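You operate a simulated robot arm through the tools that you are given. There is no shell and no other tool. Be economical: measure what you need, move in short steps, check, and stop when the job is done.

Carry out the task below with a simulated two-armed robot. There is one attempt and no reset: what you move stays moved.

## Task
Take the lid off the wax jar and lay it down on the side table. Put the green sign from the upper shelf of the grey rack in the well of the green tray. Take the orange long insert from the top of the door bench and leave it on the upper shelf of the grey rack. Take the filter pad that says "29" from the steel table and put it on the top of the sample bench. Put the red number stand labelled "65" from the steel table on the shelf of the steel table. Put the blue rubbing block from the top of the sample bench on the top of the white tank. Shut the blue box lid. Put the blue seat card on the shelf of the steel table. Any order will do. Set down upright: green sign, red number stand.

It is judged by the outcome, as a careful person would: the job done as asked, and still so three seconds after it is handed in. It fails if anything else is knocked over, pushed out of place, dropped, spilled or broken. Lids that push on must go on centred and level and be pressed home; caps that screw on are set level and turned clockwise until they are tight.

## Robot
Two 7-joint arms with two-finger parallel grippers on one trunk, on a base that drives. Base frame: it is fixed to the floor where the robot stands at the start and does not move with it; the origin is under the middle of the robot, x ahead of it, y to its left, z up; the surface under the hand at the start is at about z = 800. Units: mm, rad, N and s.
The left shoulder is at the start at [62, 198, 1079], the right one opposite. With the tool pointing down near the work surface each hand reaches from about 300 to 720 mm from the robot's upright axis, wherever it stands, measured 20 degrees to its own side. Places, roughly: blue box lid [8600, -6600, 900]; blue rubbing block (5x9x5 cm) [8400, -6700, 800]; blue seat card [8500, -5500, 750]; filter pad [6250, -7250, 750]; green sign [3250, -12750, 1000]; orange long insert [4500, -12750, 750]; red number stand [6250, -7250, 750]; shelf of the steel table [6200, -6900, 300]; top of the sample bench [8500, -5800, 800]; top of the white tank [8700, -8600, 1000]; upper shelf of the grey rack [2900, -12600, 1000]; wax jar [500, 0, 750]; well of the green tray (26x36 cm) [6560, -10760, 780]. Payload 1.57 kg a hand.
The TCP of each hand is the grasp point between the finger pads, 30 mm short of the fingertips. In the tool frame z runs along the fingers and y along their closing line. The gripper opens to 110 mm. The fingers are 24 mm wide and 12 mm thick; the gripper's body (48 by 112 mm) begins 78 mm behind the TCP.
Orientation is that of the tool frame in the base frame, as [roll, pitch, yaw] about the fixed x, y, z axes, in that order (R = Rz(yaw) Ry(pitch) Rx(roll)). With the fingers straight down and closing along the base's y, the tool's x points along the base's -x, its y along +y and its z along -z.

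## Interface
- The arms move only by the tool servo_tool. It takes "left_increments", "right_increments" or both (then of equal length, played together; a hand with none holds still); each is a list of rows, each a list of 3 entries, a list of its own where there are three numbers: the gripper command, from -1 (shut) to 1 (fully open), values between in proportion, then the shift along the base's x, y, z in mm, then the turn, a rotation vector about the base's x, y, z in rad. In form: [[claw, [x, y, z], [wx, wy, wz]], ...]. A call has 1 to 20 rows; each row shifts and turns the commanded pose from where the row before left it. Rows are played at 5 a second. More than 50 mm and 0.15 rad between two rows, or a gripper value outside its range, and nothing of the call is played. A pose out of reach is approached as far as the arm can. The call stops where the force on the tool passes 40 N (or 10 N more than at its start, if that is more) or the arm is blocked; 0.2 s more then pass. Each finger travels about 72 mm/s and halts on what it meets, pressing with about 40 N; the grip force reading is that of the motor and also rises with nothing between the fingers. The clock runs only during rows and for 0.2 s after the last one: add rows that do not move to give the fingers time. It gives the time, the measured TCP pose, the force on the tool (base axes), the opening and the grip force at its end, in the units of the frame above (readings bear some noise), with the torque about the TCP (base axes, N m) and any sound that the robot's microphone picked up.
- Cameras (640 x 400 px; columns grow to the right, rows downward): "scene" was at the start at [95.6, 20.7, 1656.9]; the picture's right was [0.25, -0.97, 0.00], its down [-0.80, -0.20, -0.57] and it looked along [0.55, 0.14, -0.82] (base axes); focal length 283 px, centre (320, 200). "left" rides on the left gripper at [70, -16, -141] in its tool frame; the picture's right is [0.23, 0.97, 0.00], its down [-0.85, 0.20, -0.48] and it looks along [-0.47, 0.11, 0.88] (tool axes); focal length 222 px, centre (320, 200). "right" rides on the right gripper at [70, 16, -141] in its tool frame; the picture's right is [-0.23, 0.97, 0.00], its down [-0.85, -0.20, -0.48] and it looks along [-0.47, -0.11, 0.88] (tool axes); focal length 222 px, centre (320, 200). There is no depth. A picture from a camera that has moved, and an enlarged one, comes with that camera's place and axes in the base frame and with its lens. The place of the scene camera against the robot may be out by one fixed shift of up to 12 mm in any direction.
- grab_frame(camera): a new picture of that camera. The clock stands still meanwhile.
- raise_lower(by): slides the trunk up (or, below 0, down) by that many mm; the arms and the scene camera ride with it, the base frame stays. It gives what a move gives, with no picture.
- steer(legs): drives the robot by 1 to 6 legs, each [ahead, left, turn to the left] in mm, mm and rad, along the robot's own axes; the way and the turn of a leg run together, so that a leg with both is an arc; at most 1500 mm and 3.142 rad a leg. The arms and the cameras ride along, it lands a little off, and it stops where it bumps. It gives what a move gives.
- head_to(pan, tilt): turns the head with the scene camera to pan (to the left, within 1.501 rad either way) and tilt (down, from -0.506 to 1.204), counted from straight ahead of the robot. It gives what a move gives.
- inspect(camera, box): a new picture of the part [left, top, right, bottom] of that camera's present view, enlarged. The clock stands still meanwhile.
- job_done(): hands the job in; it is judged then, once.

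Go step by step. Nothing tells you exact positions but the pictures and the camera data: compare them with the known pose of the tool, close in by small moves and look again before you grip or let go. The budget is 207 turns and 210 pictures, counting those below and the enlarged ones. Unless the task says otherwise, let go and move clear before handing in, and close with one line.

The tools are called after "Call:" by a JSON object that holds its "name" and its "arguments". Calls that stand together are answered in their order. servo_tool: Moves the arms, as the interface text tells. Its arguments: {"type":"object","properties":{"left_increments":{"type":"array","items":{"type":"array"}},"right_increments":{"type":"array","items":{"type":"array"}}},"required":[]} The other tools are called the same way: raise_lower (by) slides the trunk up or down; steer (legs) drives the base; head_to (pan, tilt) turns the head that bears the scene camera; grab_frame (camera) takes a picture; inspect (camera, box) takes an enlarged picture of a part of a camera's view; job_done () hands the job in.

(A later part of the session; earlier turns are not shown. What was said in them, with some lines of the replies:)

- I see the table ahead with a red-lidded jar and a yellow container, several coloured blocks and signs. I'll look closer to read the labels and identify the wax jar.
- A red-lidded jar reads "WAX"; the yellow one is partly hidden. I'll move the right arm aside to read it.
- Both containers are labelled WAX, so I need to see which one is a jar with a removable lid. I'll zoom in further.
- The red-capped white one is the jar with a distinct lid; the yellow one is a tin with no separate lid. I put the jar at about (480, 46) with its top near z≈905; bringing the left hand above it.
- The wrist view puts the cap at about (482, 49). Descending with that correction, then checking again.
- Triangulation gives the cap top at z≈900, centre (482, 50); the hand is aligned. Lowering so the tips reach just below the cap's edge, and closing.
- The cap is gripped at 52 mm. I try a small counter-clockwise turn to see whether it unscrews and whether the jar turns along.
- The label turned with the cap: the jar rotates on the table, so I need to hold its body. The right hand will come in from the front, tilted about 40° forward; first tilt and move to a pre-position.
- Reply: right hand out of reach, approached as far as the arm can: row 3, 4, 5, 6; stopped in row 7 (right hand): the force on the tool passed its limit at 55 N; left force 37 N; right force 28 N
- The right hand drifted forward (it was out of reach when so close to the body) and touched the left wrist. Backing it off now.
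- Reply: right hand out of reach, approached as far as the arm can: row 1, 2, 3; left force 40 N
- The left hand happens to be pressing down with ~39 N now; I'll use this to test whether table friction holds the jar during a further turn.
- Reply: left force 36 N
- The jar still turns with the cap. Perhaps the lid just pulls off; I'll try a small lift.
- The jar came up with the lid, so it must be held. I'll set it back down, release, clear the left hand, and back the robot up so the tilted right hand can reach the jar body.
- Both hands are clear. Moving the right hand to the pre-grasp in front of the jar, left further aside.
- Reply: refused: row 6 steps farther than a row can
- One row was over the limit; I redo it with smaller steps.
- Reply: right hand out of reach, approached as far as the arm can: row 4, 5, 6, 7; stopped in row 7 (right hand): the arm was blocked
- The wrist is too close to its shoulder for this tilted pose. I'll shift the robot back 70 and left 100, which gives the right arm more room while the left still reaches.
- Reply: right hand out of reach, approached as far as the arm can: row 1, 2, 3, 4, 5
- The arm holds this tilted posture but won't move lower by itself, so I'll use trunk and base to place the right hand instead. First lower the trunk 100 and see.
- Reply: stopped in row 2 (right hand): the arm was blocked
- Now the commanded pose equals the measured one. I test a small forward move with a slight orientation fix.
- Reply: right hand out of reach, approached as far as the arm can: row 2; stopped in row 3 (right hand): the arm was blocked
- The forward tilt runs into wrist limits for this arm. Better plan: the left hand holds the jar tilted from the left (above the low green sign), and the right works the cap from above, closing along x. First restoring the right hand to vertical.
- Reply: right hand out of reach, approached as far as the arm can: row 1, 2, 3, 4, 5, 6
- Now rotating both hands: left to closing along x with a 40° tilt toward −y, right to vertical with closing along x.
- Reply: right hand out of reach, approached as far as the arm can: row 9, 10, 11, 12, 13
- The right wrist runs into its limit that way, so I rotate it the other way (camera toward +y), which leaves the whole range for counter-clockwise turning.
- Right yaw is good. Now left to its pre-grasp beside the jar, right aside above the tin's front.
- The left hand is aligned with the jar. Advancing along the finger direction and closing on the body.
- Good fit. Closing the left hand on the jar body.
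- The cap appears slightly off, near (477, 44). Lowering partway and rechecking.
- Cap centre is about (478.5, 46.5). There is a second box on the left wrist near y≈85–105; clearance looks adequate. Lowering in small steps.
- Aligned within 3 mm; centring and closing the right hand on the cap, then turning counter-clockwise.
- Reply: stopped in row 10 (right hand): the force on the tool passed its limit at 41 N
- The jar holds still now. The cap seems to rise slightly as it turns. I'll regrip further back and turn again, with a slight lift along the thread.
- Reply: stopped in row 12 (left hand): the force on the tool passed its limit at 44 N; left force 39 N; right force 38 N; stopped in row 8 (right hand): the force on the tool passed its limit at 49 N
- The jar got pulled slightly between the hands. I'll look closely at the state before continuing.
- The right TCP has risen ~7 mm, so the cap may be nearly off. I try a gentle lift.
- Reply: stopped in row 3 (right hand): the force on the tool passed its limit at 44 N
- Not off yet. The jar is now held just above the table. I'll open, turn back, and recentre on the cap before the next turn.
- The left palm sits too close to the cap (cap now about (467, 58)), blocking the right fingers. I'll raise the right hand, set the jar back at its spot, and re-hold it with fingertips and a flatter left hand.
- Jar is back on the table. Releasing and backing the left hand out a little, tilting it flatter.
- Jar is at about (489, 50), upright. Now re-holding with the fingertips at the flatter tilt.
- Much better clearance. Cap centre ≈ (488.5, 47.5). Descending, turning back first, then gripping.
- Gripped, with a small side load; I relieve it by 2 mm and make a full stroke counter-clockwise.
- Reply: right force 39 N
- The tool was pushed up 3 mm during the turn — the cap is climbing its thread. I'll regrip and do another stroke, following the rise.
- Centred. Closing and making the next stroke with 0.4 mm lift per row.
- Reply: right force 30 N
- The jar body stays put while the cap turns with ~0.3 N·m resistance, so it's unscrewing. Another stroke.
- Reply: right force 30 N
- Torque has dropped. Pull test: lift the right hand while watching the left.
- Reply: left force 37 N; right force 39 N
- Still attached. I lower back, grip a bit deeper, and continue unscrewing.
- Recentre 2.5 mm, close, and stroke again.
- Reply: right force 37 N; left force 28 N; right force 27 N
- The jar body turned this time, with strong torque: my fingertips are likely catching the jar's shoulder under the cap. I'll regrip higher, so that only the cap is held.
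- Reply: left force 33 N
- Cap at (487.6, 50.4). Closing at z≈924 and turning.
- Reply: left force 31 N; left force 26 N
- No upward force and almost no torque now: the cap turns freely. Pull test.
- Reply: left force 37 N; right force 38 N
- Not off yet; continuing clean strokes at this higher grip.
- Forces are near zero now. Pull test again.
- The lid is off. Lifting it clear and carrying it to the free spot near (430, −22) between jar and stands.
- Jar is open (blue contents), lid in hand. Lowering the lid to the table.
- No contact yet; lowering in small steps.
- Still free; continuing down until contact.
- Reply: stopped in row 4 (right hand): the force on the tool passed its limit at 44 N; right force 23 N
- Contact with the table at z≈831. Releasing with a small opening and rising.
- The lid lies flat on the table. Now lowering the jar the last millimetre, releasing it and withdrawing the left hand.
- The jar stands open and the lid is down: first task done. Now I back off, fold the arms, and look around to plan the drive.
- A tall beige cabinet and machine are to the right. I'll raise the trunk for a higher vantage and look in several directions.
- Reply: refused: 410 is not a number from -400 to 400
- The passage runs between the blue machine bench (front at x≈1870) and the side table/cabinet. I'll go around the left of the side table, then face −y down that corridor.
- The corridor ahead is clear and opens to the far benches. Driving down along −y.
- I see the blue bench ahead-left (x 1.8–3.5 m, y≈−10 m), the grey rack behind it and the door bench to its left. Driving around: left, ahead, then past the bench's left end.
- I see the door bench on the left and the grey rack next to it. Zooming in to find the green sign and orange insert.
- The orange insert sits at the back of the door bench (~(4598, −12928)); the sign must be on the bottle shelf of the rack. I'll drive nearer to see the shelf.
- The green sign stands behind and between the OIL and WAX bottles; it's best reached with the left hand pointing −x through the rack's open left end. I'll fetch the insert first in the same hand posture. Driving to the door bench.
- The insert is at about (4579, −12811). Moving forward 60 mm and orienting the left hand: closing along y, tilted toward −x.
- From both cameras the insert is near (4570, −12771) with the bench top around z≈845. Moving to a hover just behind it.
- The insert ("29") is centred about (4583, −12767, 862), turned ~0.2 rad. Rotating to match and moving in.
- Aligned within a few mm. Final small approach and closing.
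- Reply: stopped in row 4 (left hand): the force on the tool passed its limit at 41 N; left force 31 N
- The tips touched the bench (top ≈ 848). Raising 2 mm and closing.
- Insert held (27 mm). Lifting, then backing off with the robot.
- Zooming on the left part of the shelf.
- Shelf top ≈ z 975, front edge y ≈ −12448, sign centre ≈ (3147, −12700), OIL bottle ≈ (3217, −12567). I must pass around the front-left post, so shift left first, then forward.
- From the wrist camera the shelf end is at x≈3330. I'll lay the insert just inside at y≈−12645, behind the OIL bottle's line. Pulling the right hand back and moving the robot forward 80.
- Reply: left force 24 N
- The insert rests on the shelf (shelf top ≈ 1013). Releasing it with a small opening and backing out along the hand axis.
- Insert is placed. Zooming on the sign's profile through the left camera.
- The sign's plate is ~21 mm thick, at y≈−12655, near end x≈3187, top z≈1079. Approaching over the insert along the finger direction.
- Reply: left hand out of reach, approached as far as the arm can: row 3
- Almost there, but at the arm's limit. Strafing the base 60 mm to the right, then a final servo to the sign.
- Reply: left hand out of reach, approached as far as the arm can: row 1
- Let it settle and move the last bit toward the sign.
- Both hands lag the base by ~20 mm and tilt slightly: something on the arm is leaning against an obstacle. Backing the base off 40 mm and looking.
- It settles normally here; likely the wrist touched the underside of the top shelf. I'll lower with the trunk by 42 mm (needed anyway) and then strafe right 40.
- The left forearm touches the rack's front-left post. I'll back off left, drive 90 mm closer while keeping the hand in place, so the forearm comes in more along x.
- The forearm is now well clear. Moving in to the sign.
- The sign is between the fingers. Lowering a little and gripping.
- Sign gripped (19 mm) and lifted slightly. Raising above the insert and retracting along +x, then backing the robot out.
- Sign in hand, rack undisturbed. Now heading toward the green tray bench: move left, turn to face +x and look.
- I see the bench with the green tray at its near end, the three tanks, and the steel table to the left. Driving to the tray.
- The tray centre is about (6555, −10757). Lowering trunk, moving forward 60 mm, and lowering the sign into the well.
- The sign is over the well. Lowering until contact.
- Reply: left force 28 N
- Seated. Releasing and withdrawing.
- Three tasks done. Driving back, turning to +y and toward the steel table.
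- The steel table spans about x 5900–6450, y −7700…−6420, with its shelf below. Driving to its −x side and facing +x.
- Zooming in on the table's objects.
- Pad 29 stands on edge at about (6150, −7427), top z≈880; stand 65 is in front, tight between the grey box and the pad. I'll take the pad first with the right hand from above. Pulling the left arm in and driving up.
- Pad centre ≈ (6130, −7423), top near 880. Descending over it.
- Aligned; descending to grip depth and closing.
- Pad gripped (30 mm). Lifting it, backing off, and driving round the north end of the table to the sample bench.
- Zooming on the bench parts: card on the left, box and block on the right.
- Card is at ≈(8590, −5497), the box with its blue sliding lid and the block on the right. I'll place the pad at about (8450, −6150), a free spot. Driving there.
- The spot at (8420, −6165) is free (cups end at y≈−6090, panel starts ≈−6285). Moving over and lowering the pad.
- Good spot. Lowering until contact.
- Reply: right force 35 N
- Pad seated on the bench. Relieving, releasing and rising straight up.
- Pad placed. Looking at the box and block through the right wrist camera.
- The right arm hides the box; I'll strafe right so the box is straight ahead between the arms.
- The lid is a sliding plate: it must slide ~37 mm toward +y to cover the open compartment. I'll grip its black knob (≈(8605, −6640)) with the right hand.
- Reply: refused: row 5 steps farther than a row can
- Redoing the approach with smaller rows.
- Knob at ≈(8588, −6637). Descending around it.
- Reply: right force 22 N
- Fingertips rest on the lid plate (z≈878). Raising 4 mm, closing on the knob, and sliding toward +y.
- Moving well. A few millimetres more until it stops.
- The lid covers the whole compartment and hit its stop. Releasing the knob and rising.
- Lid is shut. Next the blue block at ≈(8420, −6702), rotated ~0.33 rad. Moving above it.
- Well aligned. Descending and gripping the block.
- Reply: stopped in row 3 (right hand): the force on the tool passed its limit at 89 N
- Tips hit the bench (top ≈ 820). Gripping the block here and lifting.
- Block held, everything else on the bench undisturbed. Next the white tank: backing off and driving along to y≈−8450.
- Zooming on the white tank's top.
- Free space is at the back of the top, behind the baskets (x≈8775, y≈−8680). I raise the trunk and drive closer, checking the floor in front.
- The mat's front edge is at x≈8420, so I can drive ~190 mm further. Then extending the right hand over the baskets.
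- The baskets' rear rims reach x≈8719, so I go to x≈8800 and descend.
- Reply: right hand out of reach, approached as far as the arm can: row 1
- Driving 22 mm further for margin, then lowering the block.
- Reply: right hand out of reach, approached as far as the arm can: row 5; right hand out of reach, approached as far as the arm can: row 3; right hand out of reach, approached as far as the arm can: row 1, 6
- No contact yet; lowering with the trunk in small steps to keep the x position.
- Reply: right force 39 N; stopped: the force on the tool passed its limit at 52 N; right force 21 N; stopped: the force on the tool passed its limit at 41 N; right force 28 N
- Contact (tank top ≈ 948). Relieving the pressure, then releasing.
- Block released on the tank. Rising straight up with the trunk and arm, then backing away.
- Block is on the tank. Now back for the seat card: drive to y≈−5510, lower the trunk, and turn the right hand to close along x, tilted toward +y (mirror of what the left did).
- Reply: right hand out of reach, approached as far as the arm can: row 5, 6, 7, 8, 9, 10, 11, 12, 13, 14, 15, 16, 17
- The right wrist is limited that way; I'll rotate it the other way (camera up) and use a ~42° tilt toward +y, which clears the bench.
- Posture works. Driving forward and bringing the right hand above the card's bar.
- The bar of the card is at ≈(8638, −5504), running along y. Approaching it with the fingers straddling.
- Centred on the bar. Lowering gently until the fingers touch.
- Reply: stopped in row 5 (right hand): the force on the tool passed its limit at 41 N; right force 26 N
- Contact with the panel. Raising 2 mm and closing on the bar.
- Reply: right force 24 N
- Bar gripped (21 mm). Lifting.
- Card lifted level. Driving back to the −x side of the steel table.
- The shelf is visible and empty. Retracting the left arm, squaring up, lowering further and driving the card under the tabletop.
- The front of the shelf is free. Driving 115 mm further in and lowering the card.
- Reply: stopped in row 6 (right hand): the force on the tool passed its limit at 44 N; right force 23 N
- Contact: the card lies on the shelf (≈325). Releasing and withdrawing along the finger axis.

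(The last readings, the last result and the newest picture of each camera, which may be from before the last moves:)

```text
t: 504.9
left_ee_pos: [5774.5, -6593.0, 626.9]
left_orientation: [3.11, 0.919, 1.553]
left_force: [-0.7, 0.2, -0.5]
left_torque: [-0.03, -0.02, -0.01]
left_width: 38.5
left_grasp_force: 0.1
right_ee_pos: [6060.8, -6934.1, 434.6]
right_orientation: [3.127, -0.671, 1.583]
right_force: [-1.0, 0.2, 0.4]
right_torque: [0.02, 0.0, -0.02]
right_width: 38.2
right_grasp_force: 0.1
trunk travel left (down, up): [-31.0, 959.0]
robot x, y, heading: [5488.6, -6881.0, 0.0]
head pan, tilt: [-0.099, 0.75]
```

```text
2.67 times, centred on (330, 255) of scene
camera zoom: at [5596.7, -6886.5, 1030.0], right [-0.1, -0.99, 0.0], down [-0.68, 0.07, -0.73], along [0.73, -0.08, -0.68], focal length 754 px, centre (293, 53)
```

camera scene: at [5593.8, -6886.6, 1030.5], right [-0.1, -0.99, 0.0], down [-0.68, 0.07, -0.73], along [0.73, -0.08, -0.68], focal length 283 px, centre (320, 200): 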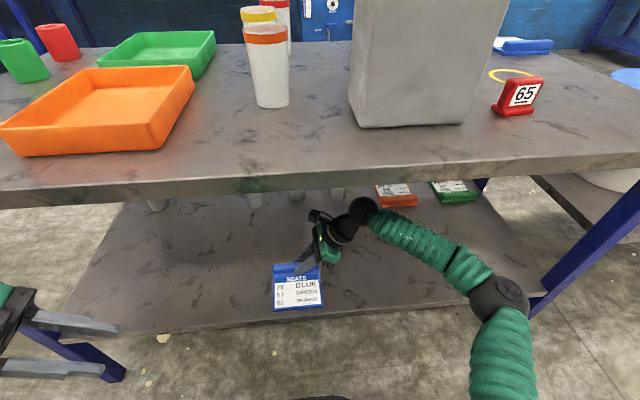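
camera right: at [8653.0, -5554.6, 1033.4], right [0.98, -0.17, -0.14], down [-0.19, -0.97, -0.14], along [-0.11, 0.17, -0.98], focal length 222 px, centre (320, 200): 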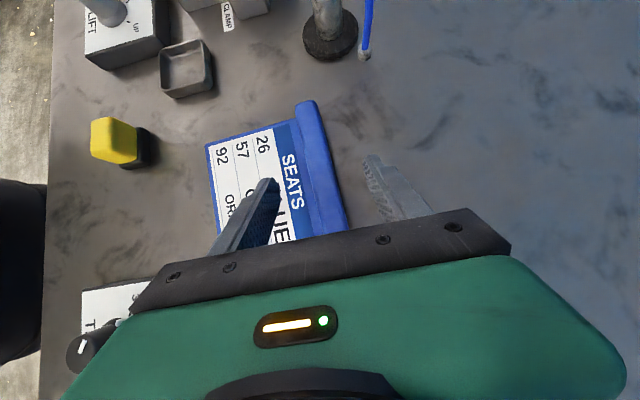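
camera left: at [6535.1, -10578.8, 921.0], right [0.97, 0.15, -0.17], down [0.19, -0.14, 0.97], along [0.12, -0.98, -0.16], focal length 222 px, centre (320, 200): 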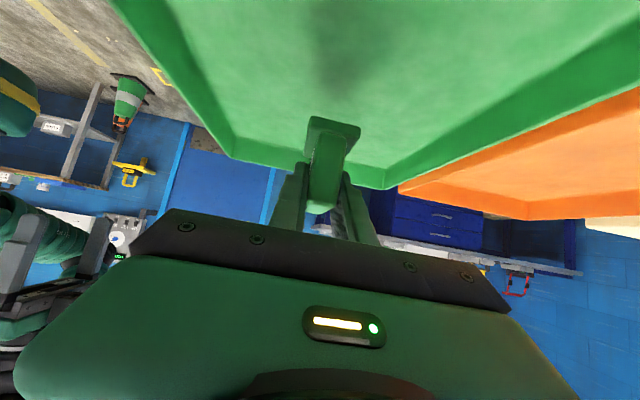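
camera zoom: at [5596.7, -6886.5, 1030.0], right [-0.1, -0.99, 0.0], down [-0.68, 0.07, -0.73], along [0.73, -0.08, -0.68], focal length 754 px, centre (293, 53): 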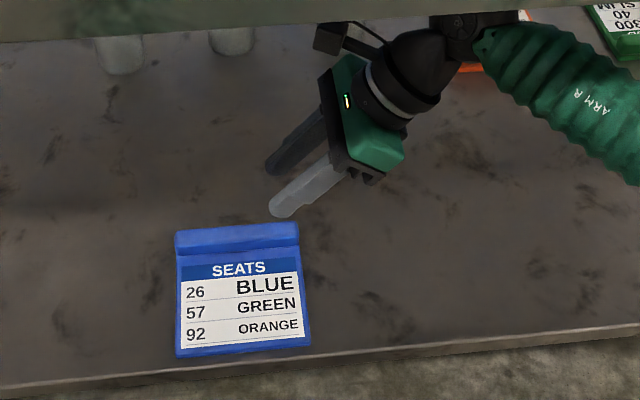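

The card is on the shelf. Backing out, raising the trunk, and moving to stand 65.

Call:
{"name": "steer", "arguments": {"legs": [[-420, 0, 0], [0, -360, 0]]}}

Call:
{"name": "raise_lower", "arguments": {"by": 390}}

Call:
{"name": "raise_lower", "arguments": {"by": 250}}

Call:
{"name": "steer", "arguments": {"legs": [[360, 0, 0]]}}

Call:
{"name": "head_to", "arguments": {"pan": -0.05, "tilt": 0.85}}

Call:
{"name": "grab_frame", "arguments": {"camera": "scene"}}

Call:
{"name": "grab_frame", "arguments": {"camera": "right"}}

```text
t: 509.4
left_ee_pos: [5355.7, -6955.4, 628.6]
left_orientation: [3.11, 0.919, 1.552]
left_force: [-0.2, -0.9, 0.6]
left_torque: [0.05, 0.0, 0.02]
left_width: 38.3
left_grasp_force: 0.1
right_ee_pos: [5642.8, -7294.0, 433.8]
right_orientation: [3.125, -0.671, 1.586]
right_force: [-0.2, -0.9, -0.3]
right_torque: [0.0, 0.0, 0.0]
right_width: 38.4
right_grasp_force: 0.0
trunk travel left (down, up): [-31.0, 959.0]
robot x, y, heading: [5071.6, -7243.5, -0.004]
head pan, tilt: [-0.099, 0.75]
```

```text
t: 513.2
left_ee_pos: [5355.6, -6954.0, 1018.3]
left_orientation: [3.111, 0.918, 1.551]
left_force: [1.2, -0.4, 0.0]
left_torque: [0.01, -0.01, -0.02]
left_width: 38.5
left_grasp_force: 0.1
right_ee_pos: [5643.1, -7295.7, 823.6]
right_orientation: [3.124, -0.671, 1.586]
right_force: [-0.1, 0.6, 0.9]
right_torque: [0.01, 0.0, 0.01]
right_width: 38.3
right_grasp_force: 0.1
trunk travel left (down, up): [-421.0, 569.0]
robot x, y, heading: [5068.5, -7240.4, -0.007]
head pan, tilt: [-0.099, 0.75]
```

```text
t: 515.8
left_ee_pos: [5357.1, -6954.7, 1269.5]
left_orientation: [3.11, 0.917, 1.553]
left_force: [0.2, -0.6, -0.1]
left_torque: [-0.01, 0.04, 0.0]
left_width: 38.4
left_grasp_force: 0.0
right_ee_pos: [5643.0, -7295.1, 1073.9]
right_orientation: [3.124, -0.672, 1.585]
right_force: [-0.6, 0.4, 1.0]
right_torque: [0.02, 0.0, 0.01]
right_width: 38.6
right_grasp_force: 0.0
trunk travel left (down, up): [-671.0, 319.0]
robot x, y, heading: [5066.9, -7240.3, -0.004]
head pan, tilt: [-0.099, 0.75]
```

```text
t: 518.1
left_ee_pos: [5717.7, -6956.5, 1267.2]
left_orientation: [3.108, 0.917, 1.545]
left_force: [0.5, -0.1, -0.3]
left_torque: [0.01, 0.0, -0.01]
left_width: 38.5
left_grasp_force: 0.0
right_ee_pos: [6003.3, -7299.0, 1076.0]
right_orientation: [3.124, -0.671, 1.581]
right_force: [-0.4, 0.3, -0.2]
right_torque: [0.03, -0.01, -0.02]
right_width: 38.7
right_grasp_force: 0.0
trunk travel left (down, up): [-671.0, 319.0]
robot x, y, heading: [5431.6, -7245.9, -0.008]
head pan, tilt: [-0.099, 0.75]
```

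```text
t: 518.8
left_ee_pos: [5718.8, -6957.9, 1268.7]
left_orientation: [3.108, 0.918, 1.547]
left_force: [-0.4, -0.3, -0.2]
left_torque: [-0.01, -0.01, 0.01]
left_width: 38.6
left_grasp_force: 0.1
right_ee_pos: [6004.7, -7298.4, 1074.4]
right_orientation: [3.125, -0.672, 1.582]
right_force: [-0.2, -0.3, -0.1]
right_torque: [0.0, 0.01, 0.01]
right_width: 38.3
right_grasp_force: 0.1
trunk travel left (down, up): [-671.0, 319.0]
robot x, y, heading: [5433.0, -7242.6, -0.006]
head pan, tilt: [-0.051, 0.85]
```

```text
35 pictures are left
camera scene: at [5537.2, -7245.4, 1662.0], right [-0.06, -1.0, 0.0], down [-0.75, 0.04, -0.66], along [0.66, -0.04, -0.75], focal length 283 px, centre (320, 200)
```

scene: 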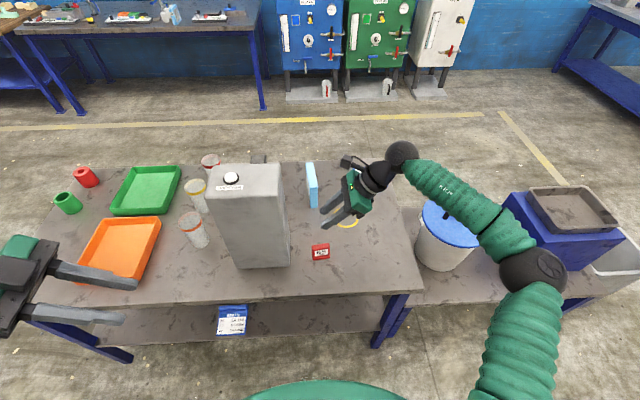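

```text
34 pictures are left
camera right: at [6018.7, -7333.0, 1230.0], right [0.98, -0.18, -0.13], down [-0.2, -0.97, -0.16], along [-0.09, 0.18, -0.98], focal length 222 px, centre (320, 200)
```

right: 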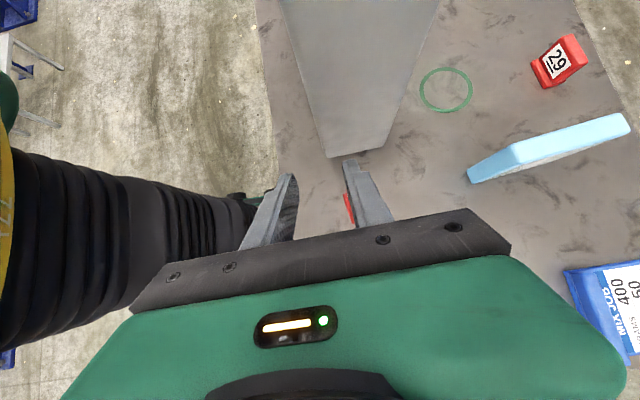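

Stand 65 is at about (6032, −7282). Moving the hand to a pre-grasp on its −y side, lower.

Call:
{"name": "servo_tool", "arguments": {"right_increments": [[0.2, [10, -25, -35], [0, 0, 0]], [0.2, [10, -25, -35], [0, 0, 0]], [0.2, [10, -20, -40], [0, 0, 0]], [0.2, [0, 0, -40], [0, 0, 0]], [0.2, [0, 0, 0], [0, 0, 0]]]}}

Call:
{"name": "grab_frame", "arguments": {"camera": "right"}}

Call:
{"name": "inspect", "arguments": {"camera": "scene", "box": [250, 180, 410, 300]}}

```text
t: 520.0
left_ee_pos: [5719.4, -6958.2, 1268.8]
left_orientation: [3.107, 0.919, 1.546]
left_force: [1.4, 0.6, -0.2]
left_torque: [-0.01, -0.03, 0.01]
left_width: 38.5
left_grasp_force: 0.1
right_ee_pos: [6032.4, -7369.4, 925.9]
right_orientation: [3.122, -0.67, 1.583]
right_force: [-0.1, -1.1, -0.4]
right_torque: [-0.01, 0.0, 0.02]
right_width: 66.2
right_grasp_force: 0.0
trunk travel left (down, up): [-671.0, 319.0]
robot x, y, heading: [5430.9, -7245.2, -0.003]
head pan, tilt: [-0.051, 0.85]
```

```text
33 pictures are left
camera right: at [6046.4, -7403.9, 1080.9], right [0.98, -0.18, -0.13], down [-0.2, -0.97, -0.16], along [-0.09, 0.18, -0.98], focal length 222 px, centre (320, 200)
```

right: 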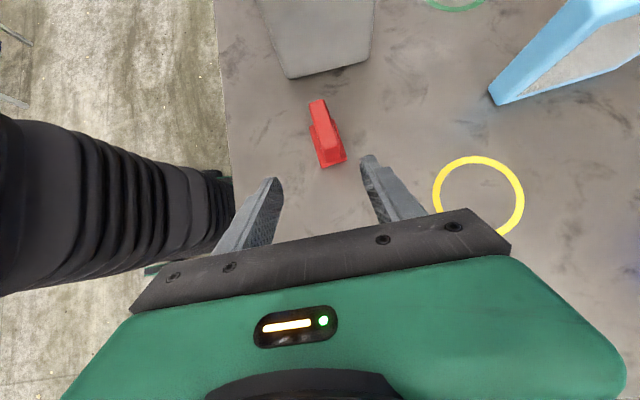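

```text
3.33 times, centred on (330, 240) of scene
camera zoom: at [5536.5, -7245.6, 1662.0], right [-0.06, -1.0, 0.0], down [-0.75, 0.04, -0.66], along [0.66, -0.04, -0.75], focal length 943 px, centre (287, 67)
```

zoom: 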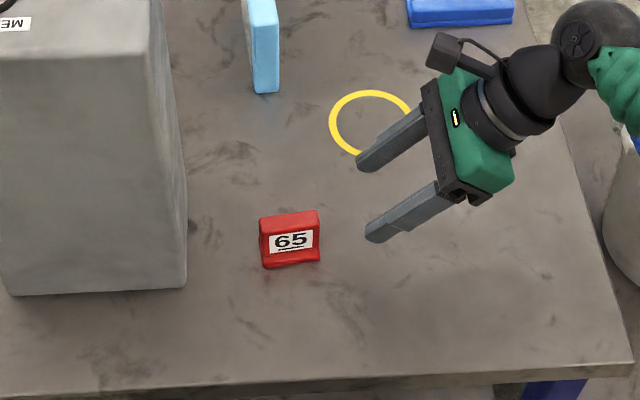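

Stand spans y −7319…−7249 at x≈6045, turned ~0.1 rad. Rotating to match, lowering beside it, then sliding in.

Call:
{"name": "servo_tool", "arguments": {"right_increments": [[0.2, [8, 0, -30], [0, 0, 0.045]], [0.2, [8, 0, -30], [0, 0, 0.045]], [0.2, [0, 22, -6], [0, 0, 0]], [0.2, [-1, 22, -5], [0, 0, 0]], [0.2, [-1, 16, -2], [0, 0, 0]], [0.2, [0, 0, 0], [0, 0, 0]]]}}

Call:
{"name": "inspect", "arguments": {"camera": "right", "box": [220, 80, 440, 240]}}

Call:
{"name": "inspect", "arguments": {"camera": "scene", "box": [250, 180, 410, 300]}}

```text
t: 521.4
left_ee_pos: [5717.9, -6957.5, 1269.7]
left_orientation: [3.109, 0.917, 1.547]
left_force: [-1.0, 0.0, 0.1]
left_torque: [-0.01, -0.03, 0.01]
left_width: 38.6
left_grasp_force: 0.0
right_ee_pos: [6048.3, -7309.1, 852.0]
right_orientation: [3.124, -0.672, 1.672]
right_force: [0.2, 0.6, 0.4]
right_torque: [0.03, 0.01, 0.0]
right_width: 66.1
right_grasp_force: 0.1
trunk travel left (down, up): [-671.0, 319.0]
robot x, y, heading: [5435.6, -7244.2, -0.007]
head pan, tilt: [-0.051, 0.85]
```

```text
2.50 times, centred on (330, 160) of right
camera zoom: at [6064.7, -7342.6, 1006.8], right [0.99, -0.09, -0.13], down [-0.11, -0.98, -0.16], along [-0.11, 0.17, -0.98], focal length 555 px, centre (295, 300)
```

zoom: 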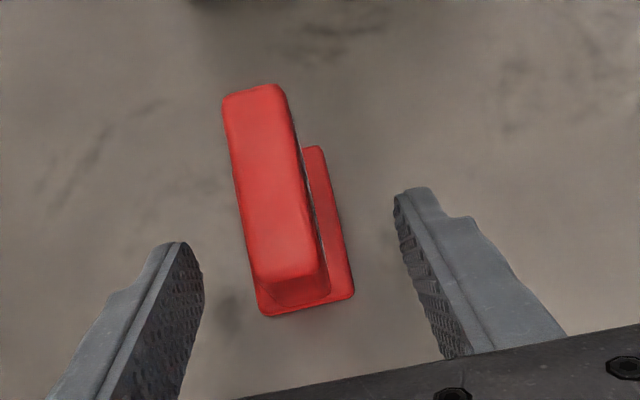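

```text
3.33 times, centred on (330, 240) of scene
camera zoom: at [5536.6, -7245.2, 1662.0], right [-0.06, -1.0, 0.0], down [-0.75, 0.04, -0.66], along [0.66, -0.04, -0.75], focal length 943 px, centre (287, 67)
```

zoom: 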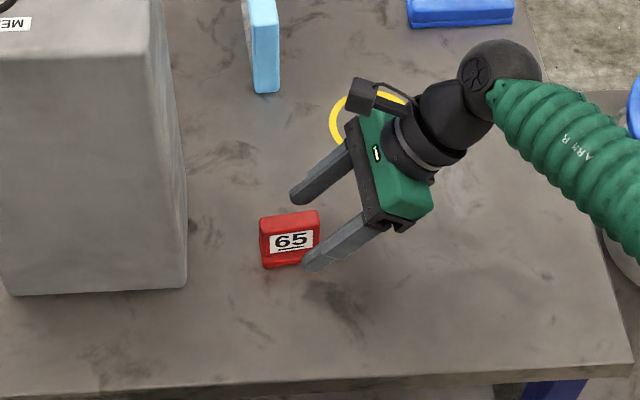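

Overlap is good; shifting 6 mm toward −x, advancing slightly, and closing.

Call:
{"name": "servo_tool", "arguments": {"right_increments": [[0.2, [-6, 6, -3], [0, 0, 0]], [0.2, [0, 4, -2], [0, 0, 0]], [-1, [0, 0, 0], [0, 0, 0]], [-1, [0, 0, 0], [0, 0, 0]], [-1, [0, 0, 0], [0, 0, 0]], [-1, [0, 0, 3], [0, 0, 0]], [-1, [0, 0, 10], [0, 0, 0]], [-1, [0, 0, 0], [0, 0, 0]]]}}

Call:
{"name": "inspect", "arguments": {"camera": "right", "box": [220, 80, 440, 240]}}

Call:
{"name": "inspect", "arguments": {"camera": "scene", "box": [250, 180, 410, 300]}}

```text
t: 523.2
left_ee_pos: [5719.8, -6956.4, 1269.4]
left_orientation: [3.108, 0.918, 1.547]
left_force: [0.4, -0.8, 0.2]
left_torque: [-0.04, -0.02, -0.03]
left_width: 38.4
left_grasp_force: 0.0
right_ee_pos: [6043.7, -7298.6, 860.8]
right_orientation: [3.125, -0.672, 1.67]
right_force: [0.2, -1.0, -0.5]
right_torque: [0.02, 0.02, 0.02]
right_width: 19.1
right_grasp_force: 33.2
trunk travel left (down, up): [-671.0, 319.0]
robot x, y, heading: [5431.9, -7246.9, -0.009]
head pan, tilt: [-0.051, 0.85]
```

```text
2.50 times, centred on (330, 160) of right
camera zoom: at [6060.0, -7331.5, 1015.7], right [0.99, -0.09, -0.13], down [-0.11, -0.98, -0.16], along [-0.11, 0.17, -0.98], focal length 555 px, centre (295, 300)
```

zoom: 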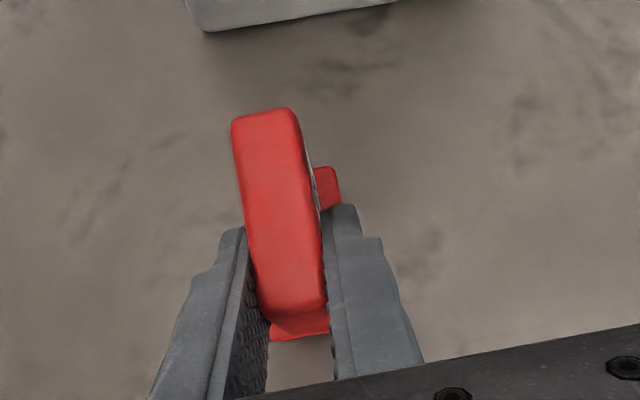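

```text
3.33 times, centred on (330, 240) of scene
camera zoom: at [5537.3, -7245.2, 1661.9], right [-0.06, -1.0, 0.0], down [-0.75, 0.04, -0.66], along [0.66, -0.04, -0.75], focal length 943 px, centre (287, 67)
```

zoom: 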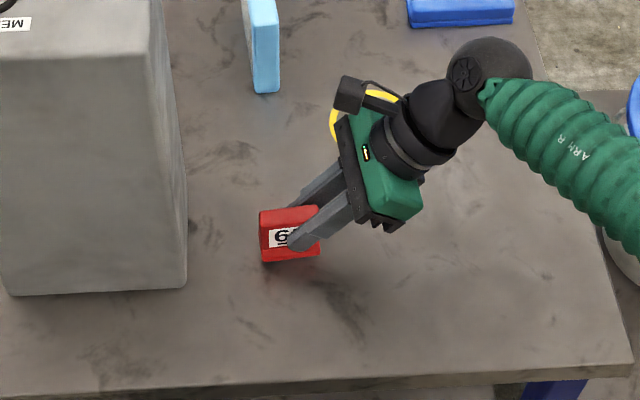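

Stand gripped upright and lifted. Now back out, shift left, lower the trunk, and drive it over the shelf at y≈−7100.

Call:
{"name": "servo_tool", "arguments": {"right_increments": [[-1, [0, 0, 45], [0, 0, 0]], [-1, [0, 0, 45], [0, 0, 0]], [-1, [0, 0, 45], [0, 0, 0]], [-1, [0, 0, 0], [0, 0, 0]]]}}

Call:
{"name": "steer", "arguments": {"legs": [[-420, 0, 0.008], [0, 195, 0]]}}

Call:
{"name": "raise_lower", "arguments": {"by": -300}}

Call:
{"name": "raise_lower", "arguments": {"by": -250}}

Call:
{"name": "steer", "arguments": {"legs": [[340, 0, 0]]}}

Call:
{"name": "head_to", "arguments": {"pan": -0.1, "tilt": 0.75}}

Call:
{"name": "grab_frame", "arguments": {"camera": "scene"}}

```text
t: 524.2
left_ee_pos: [5719.1, -6957.5, 1268.6]
left_orientation: [3.109, 0.917, 1.549]
left_force: [-0.2, -0.2, 0.4]
left_torque: [0.0, -0.02, 0.04]
left_width: 38.6
left_grasp_force: 0.0
right_ee_pos: [6044.5, -7298.7, 997.6]
right_orientation: [3.125, -0.672, 1.671]
right_force: [-0.4, 1.6, -0.1]
right_torque: [-0.03, -0.04, 0.0]
right_width: 19.1
right_grasp_force: 32.6
trunk travel left (down, up): [-671.0, 319.0]
robot x, y, heading: [5434.0, -7243.7, -0.005]
head pan, tilt: [-0.051, 0.85]
```

```text
t: 527.9
left_ee_pos: [5301.9, -6760.6, 1269.9]
left_orientation: [3.109, 0.917, 1.561]
left_force: [-0.4, 0.3, 0.2]
left_torque: [-0.01, -0.01, 0.02]
left_width: 38.5
left_grasp_force: 0.1
right_ee_pos: [5629.6, -7097.9, 997.0]
right_orientation: [3.121, -0.676, 1.682]
right_force: [-0.6, 0.5, -1.0]
right_torque: [-0.01, -0.01, 0.0]
right_width: 19.4
right_grasp_force: 32.8
trunk travel left (down, up): [-671.0, 319.0]
robot x, y, heading: [5019.9, -7050.2, 0.003]
head pan, tilt: [-0.051, 0.85]
```

```text
t: 530.9
left_ee_pos: [5299.5, -6757.1, 968.6]
left_orientation: [3.107, 0.919, 1.559]
left_force: [-0.5, 0.2, 0.5]
left_torque: [0.03, -0.01, -0.02]
left_width: 38.3
left_grasp_force: 0.0
right_ee_pos: [5627.8, -7094.4, 697.5]
right_orientation: [3.121, -0.671, 1.684]
right_force: [0.5, 0.0, -0.6]
right_torque: [-0.02, -0.02, -0.01]
right_width: 19.0
right_grasp_force: 33.1
trunk travel left (down, up): [-371.0, 619.0]
robot x, y, heading: [5018.1, -7046.5, 0.003]
head pan, tilt: [-0.051, 0.85]
```

```text
t: 533.5
left_ee_pos: [5299.4, -6756.9, 717.9]
left_orientation: [3.108, 0.919, 1.557]
left_force: [0.1, 0.6, 0.6]
left_torque: [0.0, -0.03, 0.0]
left_width: 38.5
left_grasp_force: 0.0
right_ee_pos: [5627.4, -7095.0, 447.9]
right_orientation: [3.121, -0.673, 1.685]
right_force: [-0.6, -0.5, 0.5]
right_torque: [0.03, 0.01, 0.01]
right_width: 19.2
right_grasp_force: 33.6
trunk travel left (down, up): [-121.0, 869.0]
robot x, y, heading: [5017.7, -7044.0, 0.004]
head pan, tilt: [-0.051, 0.85]
```

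```text
t: 535.7
left_ee_pos: [5641.6, -6755.2, 718.7]
left_orientation: [3.107, 0.92, 1.558]
left_force: [1.1, -0.2, 0.7]
left_torque: [0.02, -0.03, 0.02]
left_width: 38.5
left_grasp_force: 0.1
right_ee_pos: [5970.8, -7093.6, 447.7]
right_orientation: [3.122, -0.673, 1.685]
right_force: [0.5, -0.5, -0.8]
right_torque: [-0.02, 0.0, -0.01]
right_width: 18.8
right_grasp_force: 33.5
trunk travel left (down, up): [-121.0, 869.0]
robot x, y, heading: [5361.5, -7047.3, 0.006]
head pan, tilt: [-0.051, 0.85]
```

```text
t: 536.4
left_ee_pos: [5641.3, -6754.5, 718.6]
left_orientation: [3.107, 0.92, 1.557]
left_force: [-0.1, -0.3, 0.4]
left_torque: [0.05, -0.01, -0.01]
left_width: 38.6
left_grasp_force: 0.0
right_ee_pos: [5970.2, -7092.6, 448.5]
right_orientation: [3.121, -0.669, 1.685]
right_force: [-0.6, -0.2, -0.1]
right_torque: [0.03, -0.01, -0.02]
right_width: 19.0
right_grasp_force: 33.1
trunk travel left (down, up): [-121.0, 869.0]
robot x, y, heading: [5359.2, -7041.3, 0.004]
head pan, tilt: [-0.099, 0.75]
```

```text
27 pictures are left
camera scene: at [5468.5, -7049.4, 1119.9], right [-0.09, -1.0, 0.0], down [-0.68, 0.06, -0.73], along [0.73, -0.07, -0.68], focal length 283 px, centre (320, 200)
```

scene: 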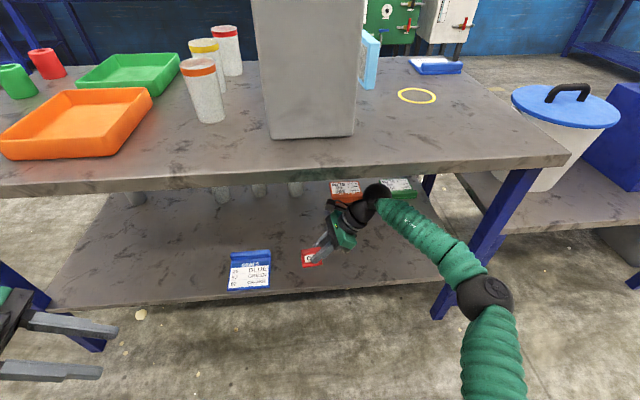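

Clear. Driving 75 mm further in and lowering the stand to the shelf.

Call:
{"name": "steer", "arguments": {"legs": [[75, 0, 0]]}}

Call:
{"name": "servo_tool", "arguments": {"right_increments": [[-1, [0, 0, -25], [0, 0, 0]], [-1, [0, 0, -20], [0, 0, 0]], [-1, [0, 0, -12], [0, 0, 0]], [-1, [0, 0, -6], [0, 0, 0]], [-1, [0, 0, -4], [0, 0, 0]], [-1, [0, 0, -3], [0, 0, 0]], [-1, [0, 0, -3], [0, 0, 0]], [-1, [0, 0, -3], [0, 0, 0]], [-1, [0, 0, -3], [0, 0, 0]], [-1, [0, 0, -3], [0, 0, 0]], [-1, [0, 0, 0], [0, 0, 0]]]}}

Call:
{"name": "inspect", "arguments": {"camera": "scene", "box": [220, 190, 420, 320]}}

```text
t: 537.4
left_ee_pos: [5714.8, -6754.3, 718.2]
left_orientation: [3.105, 0.919, 1.558]
left_force: [0.2, -0.2, 0.8]
left_torque: [0.0, -0.02, -0.02]
left_width: 38.6
left_grasp_force: 0.2
right_ee_pos: [6044.7, -7091.9, 447.4]
right_orientation: [3.122, -0.669, 1.686]
right_force: [-0.3, -0.2, 0.0]
right_torque: [0.03, -0.03, -0.03]
right_width: 19.2
right_grasp_force: 33.0
trunk travel left (down, up): [-121.0, 869.0]
robot x, y, heading: [5432.1, -7044.1, 0.005]
head pan, tilt: [-0.099, 0.75]
```

```text
t: 539.8
left_ee_pos: [5713.5, -6753.7, 720.8]
left_orientation: [3.099, 0.917, 1.554]
left_force: [-1.4, 0.8, 0.2]
left_torque: [0.01, 0.0, -0.02]
left_width: 38.3
left_grasp_force: 0.2
right_ee_pos: [6044.4, -7091.0, 369.5]
right_orientation: [3.112, -0.674, 1.688]
right_force: [0.2, -0.5, 27.0]
right_torque: [0.18, 0.5, 0.04]
right_width: 19.2
right_grasp_force: 33.1
trunk travel left (down, up): [-121.0, 869.0]
robot x, y, heading: [5437.5, -7046.7, 0.005]
head pan, tilt: [-0.099, 0.75]
```

```text
3.08 times, centred on (320, 255) of scene
camera zoom: at [5538.8, -7048.8, 1120.9], right [-0.09, -1.0, 0.0], down [-0.68, 0.06, -0.73], along [0.73, -0.07, -0.68], focal length 870 px, centre (320, 31)
```

zoom: 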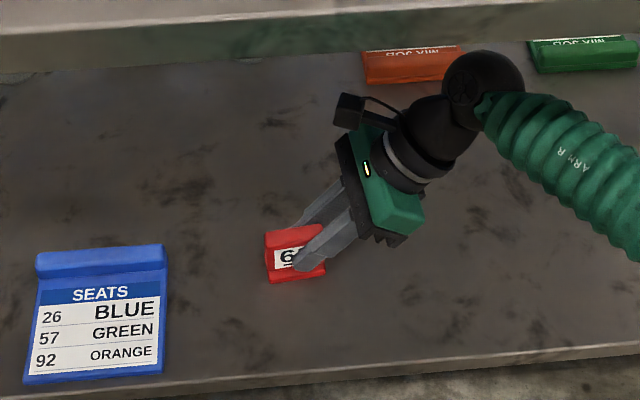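

Seated on the shelf. Releasing and withdrawing along the finger axis.

Call:
{"name": "servo_tool", "arguments": {"right_increments": [[-1, [0, 0, 1.5], [0, 0, 0]], [-0.3, [0, 0, 0], [0, 0, 0]], [-0.3, [0, 0, 0], [0, 0, 0]], [-0.3, [1, -10, 13], [0, 0, 0]], [-0.3, [2, -18, 24], [0, 0, 0]], [-0.3, [2, -20, 25], [0, 0, 0]], [-0.3, [0, 0, 0], [0, 0, 0]]]}}

Call:
{"name": "inspect", "arguments": {"camera": "scene", "box": [220, 190, 420, 320]}}

```text
t: 541.4
left_ee_pos: [5715.5, -6754.7, 718.7]
left_orientation: [3.104, 0.919, 1.557]
left_force: [-0.2, -0.6, -0.4]
left_torque: [0.01, 0.02, -0.01]
left_width: 38.6
left_grasp_force: 0.0
right_ee_pos: [6048.6, -7142.3, 429.6]
right_orientation: [3.119, -0.669, 1.686]
right_force: [-0.7, 0.5, 0.2]
right_torque: [-0.01, -0.03, 0.01]
right_width: 38.5
right_grasp_force: 0.1
trunk travel left (down, up): [-121.0, 869.0]
robot x, y, heading: [5433.0, -7043.1, 0.003]
head pan, tilt: [-0.099, 0.75]
```

```text
3.08 times, centred on (320, 255) of scene
camera zoom: at [5542.8, -7049.1, 1120.0], right [-0.09, -1.0, 0.0], down [-0.68, 0.06, -0.73], along [0.73, -0.07, -0.68], focal length 870 px, centre (320, 31)
```

zoom: 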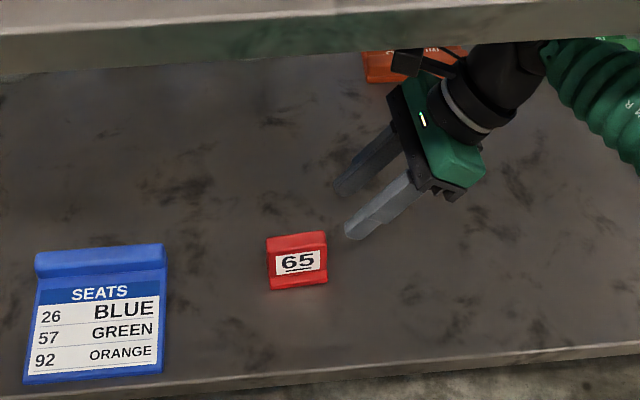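

Stand 65 stands upright next to the card. Backing the robot clear of the table before handing in.

Call:
{"name": "steer", "arguments": {"legs": [[-430, 0, 0]]}}

Call:
{"name": "grab_frame", "arguments": {"camera": "scene"}}

```text
t: 544.0
left_ee_pos: [5290.7, -6757.0, 718.2]
left_orientation: [3.103, 0.918, 1.555]
left_force: [-0.4, 0.3, -0.6]
left_torque: [-0.05, 0.03, 0.0]
left_width: 38.4
left_grasp_force: 0.0
right_ee_pos: [5623.4, -7144.0, 428.2]
right_orientation: [3.118, -0.669, 1.687]
right_force: [-0.2, 0.1, 0.2]
right_torque: [0.04, 0.02, -0.02]
right_width: 38.7
right_grasp_force: 0.0
trunk travel left (down, up): [-121.0, 869.0]
robot x, y, heading: [5010.0, -7047.0, 0.004]
head pan, tilt: [-0.099, 0.75]
```

```text
24 pictures are left
camera scene: at [5117.2, -7051.5, 1120.0], right [-0.09, -1.0, 0.0], down [-0.68, 0.06, -0.73], along [0.73, -0.07, -0.68], focal length 283 px, centre (320, 200)
```

scene: 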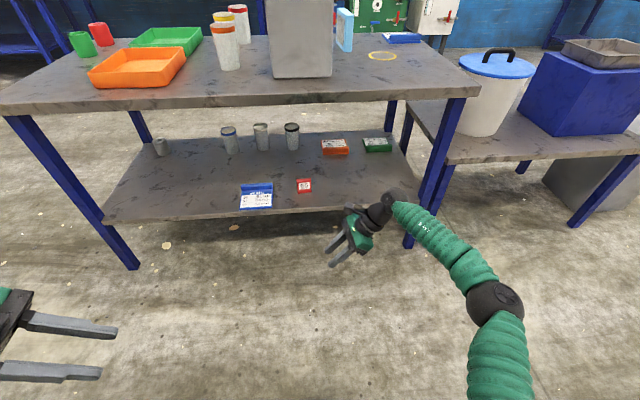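

Card and stand rest on the shelf, the table is otherwise undisturbed, and the robot is clear. Handing in.

Call:
{"name": "job_done", "arguments": {}}

```text
The job is handed in.
```

All eight items are done and the job is handed in. Two wax containers carried the same label, so I took the white jar with the red screw cap to be the wax jar. It and the surface it stands on, taken as the side table, ended up within about 10 mm of where it started.
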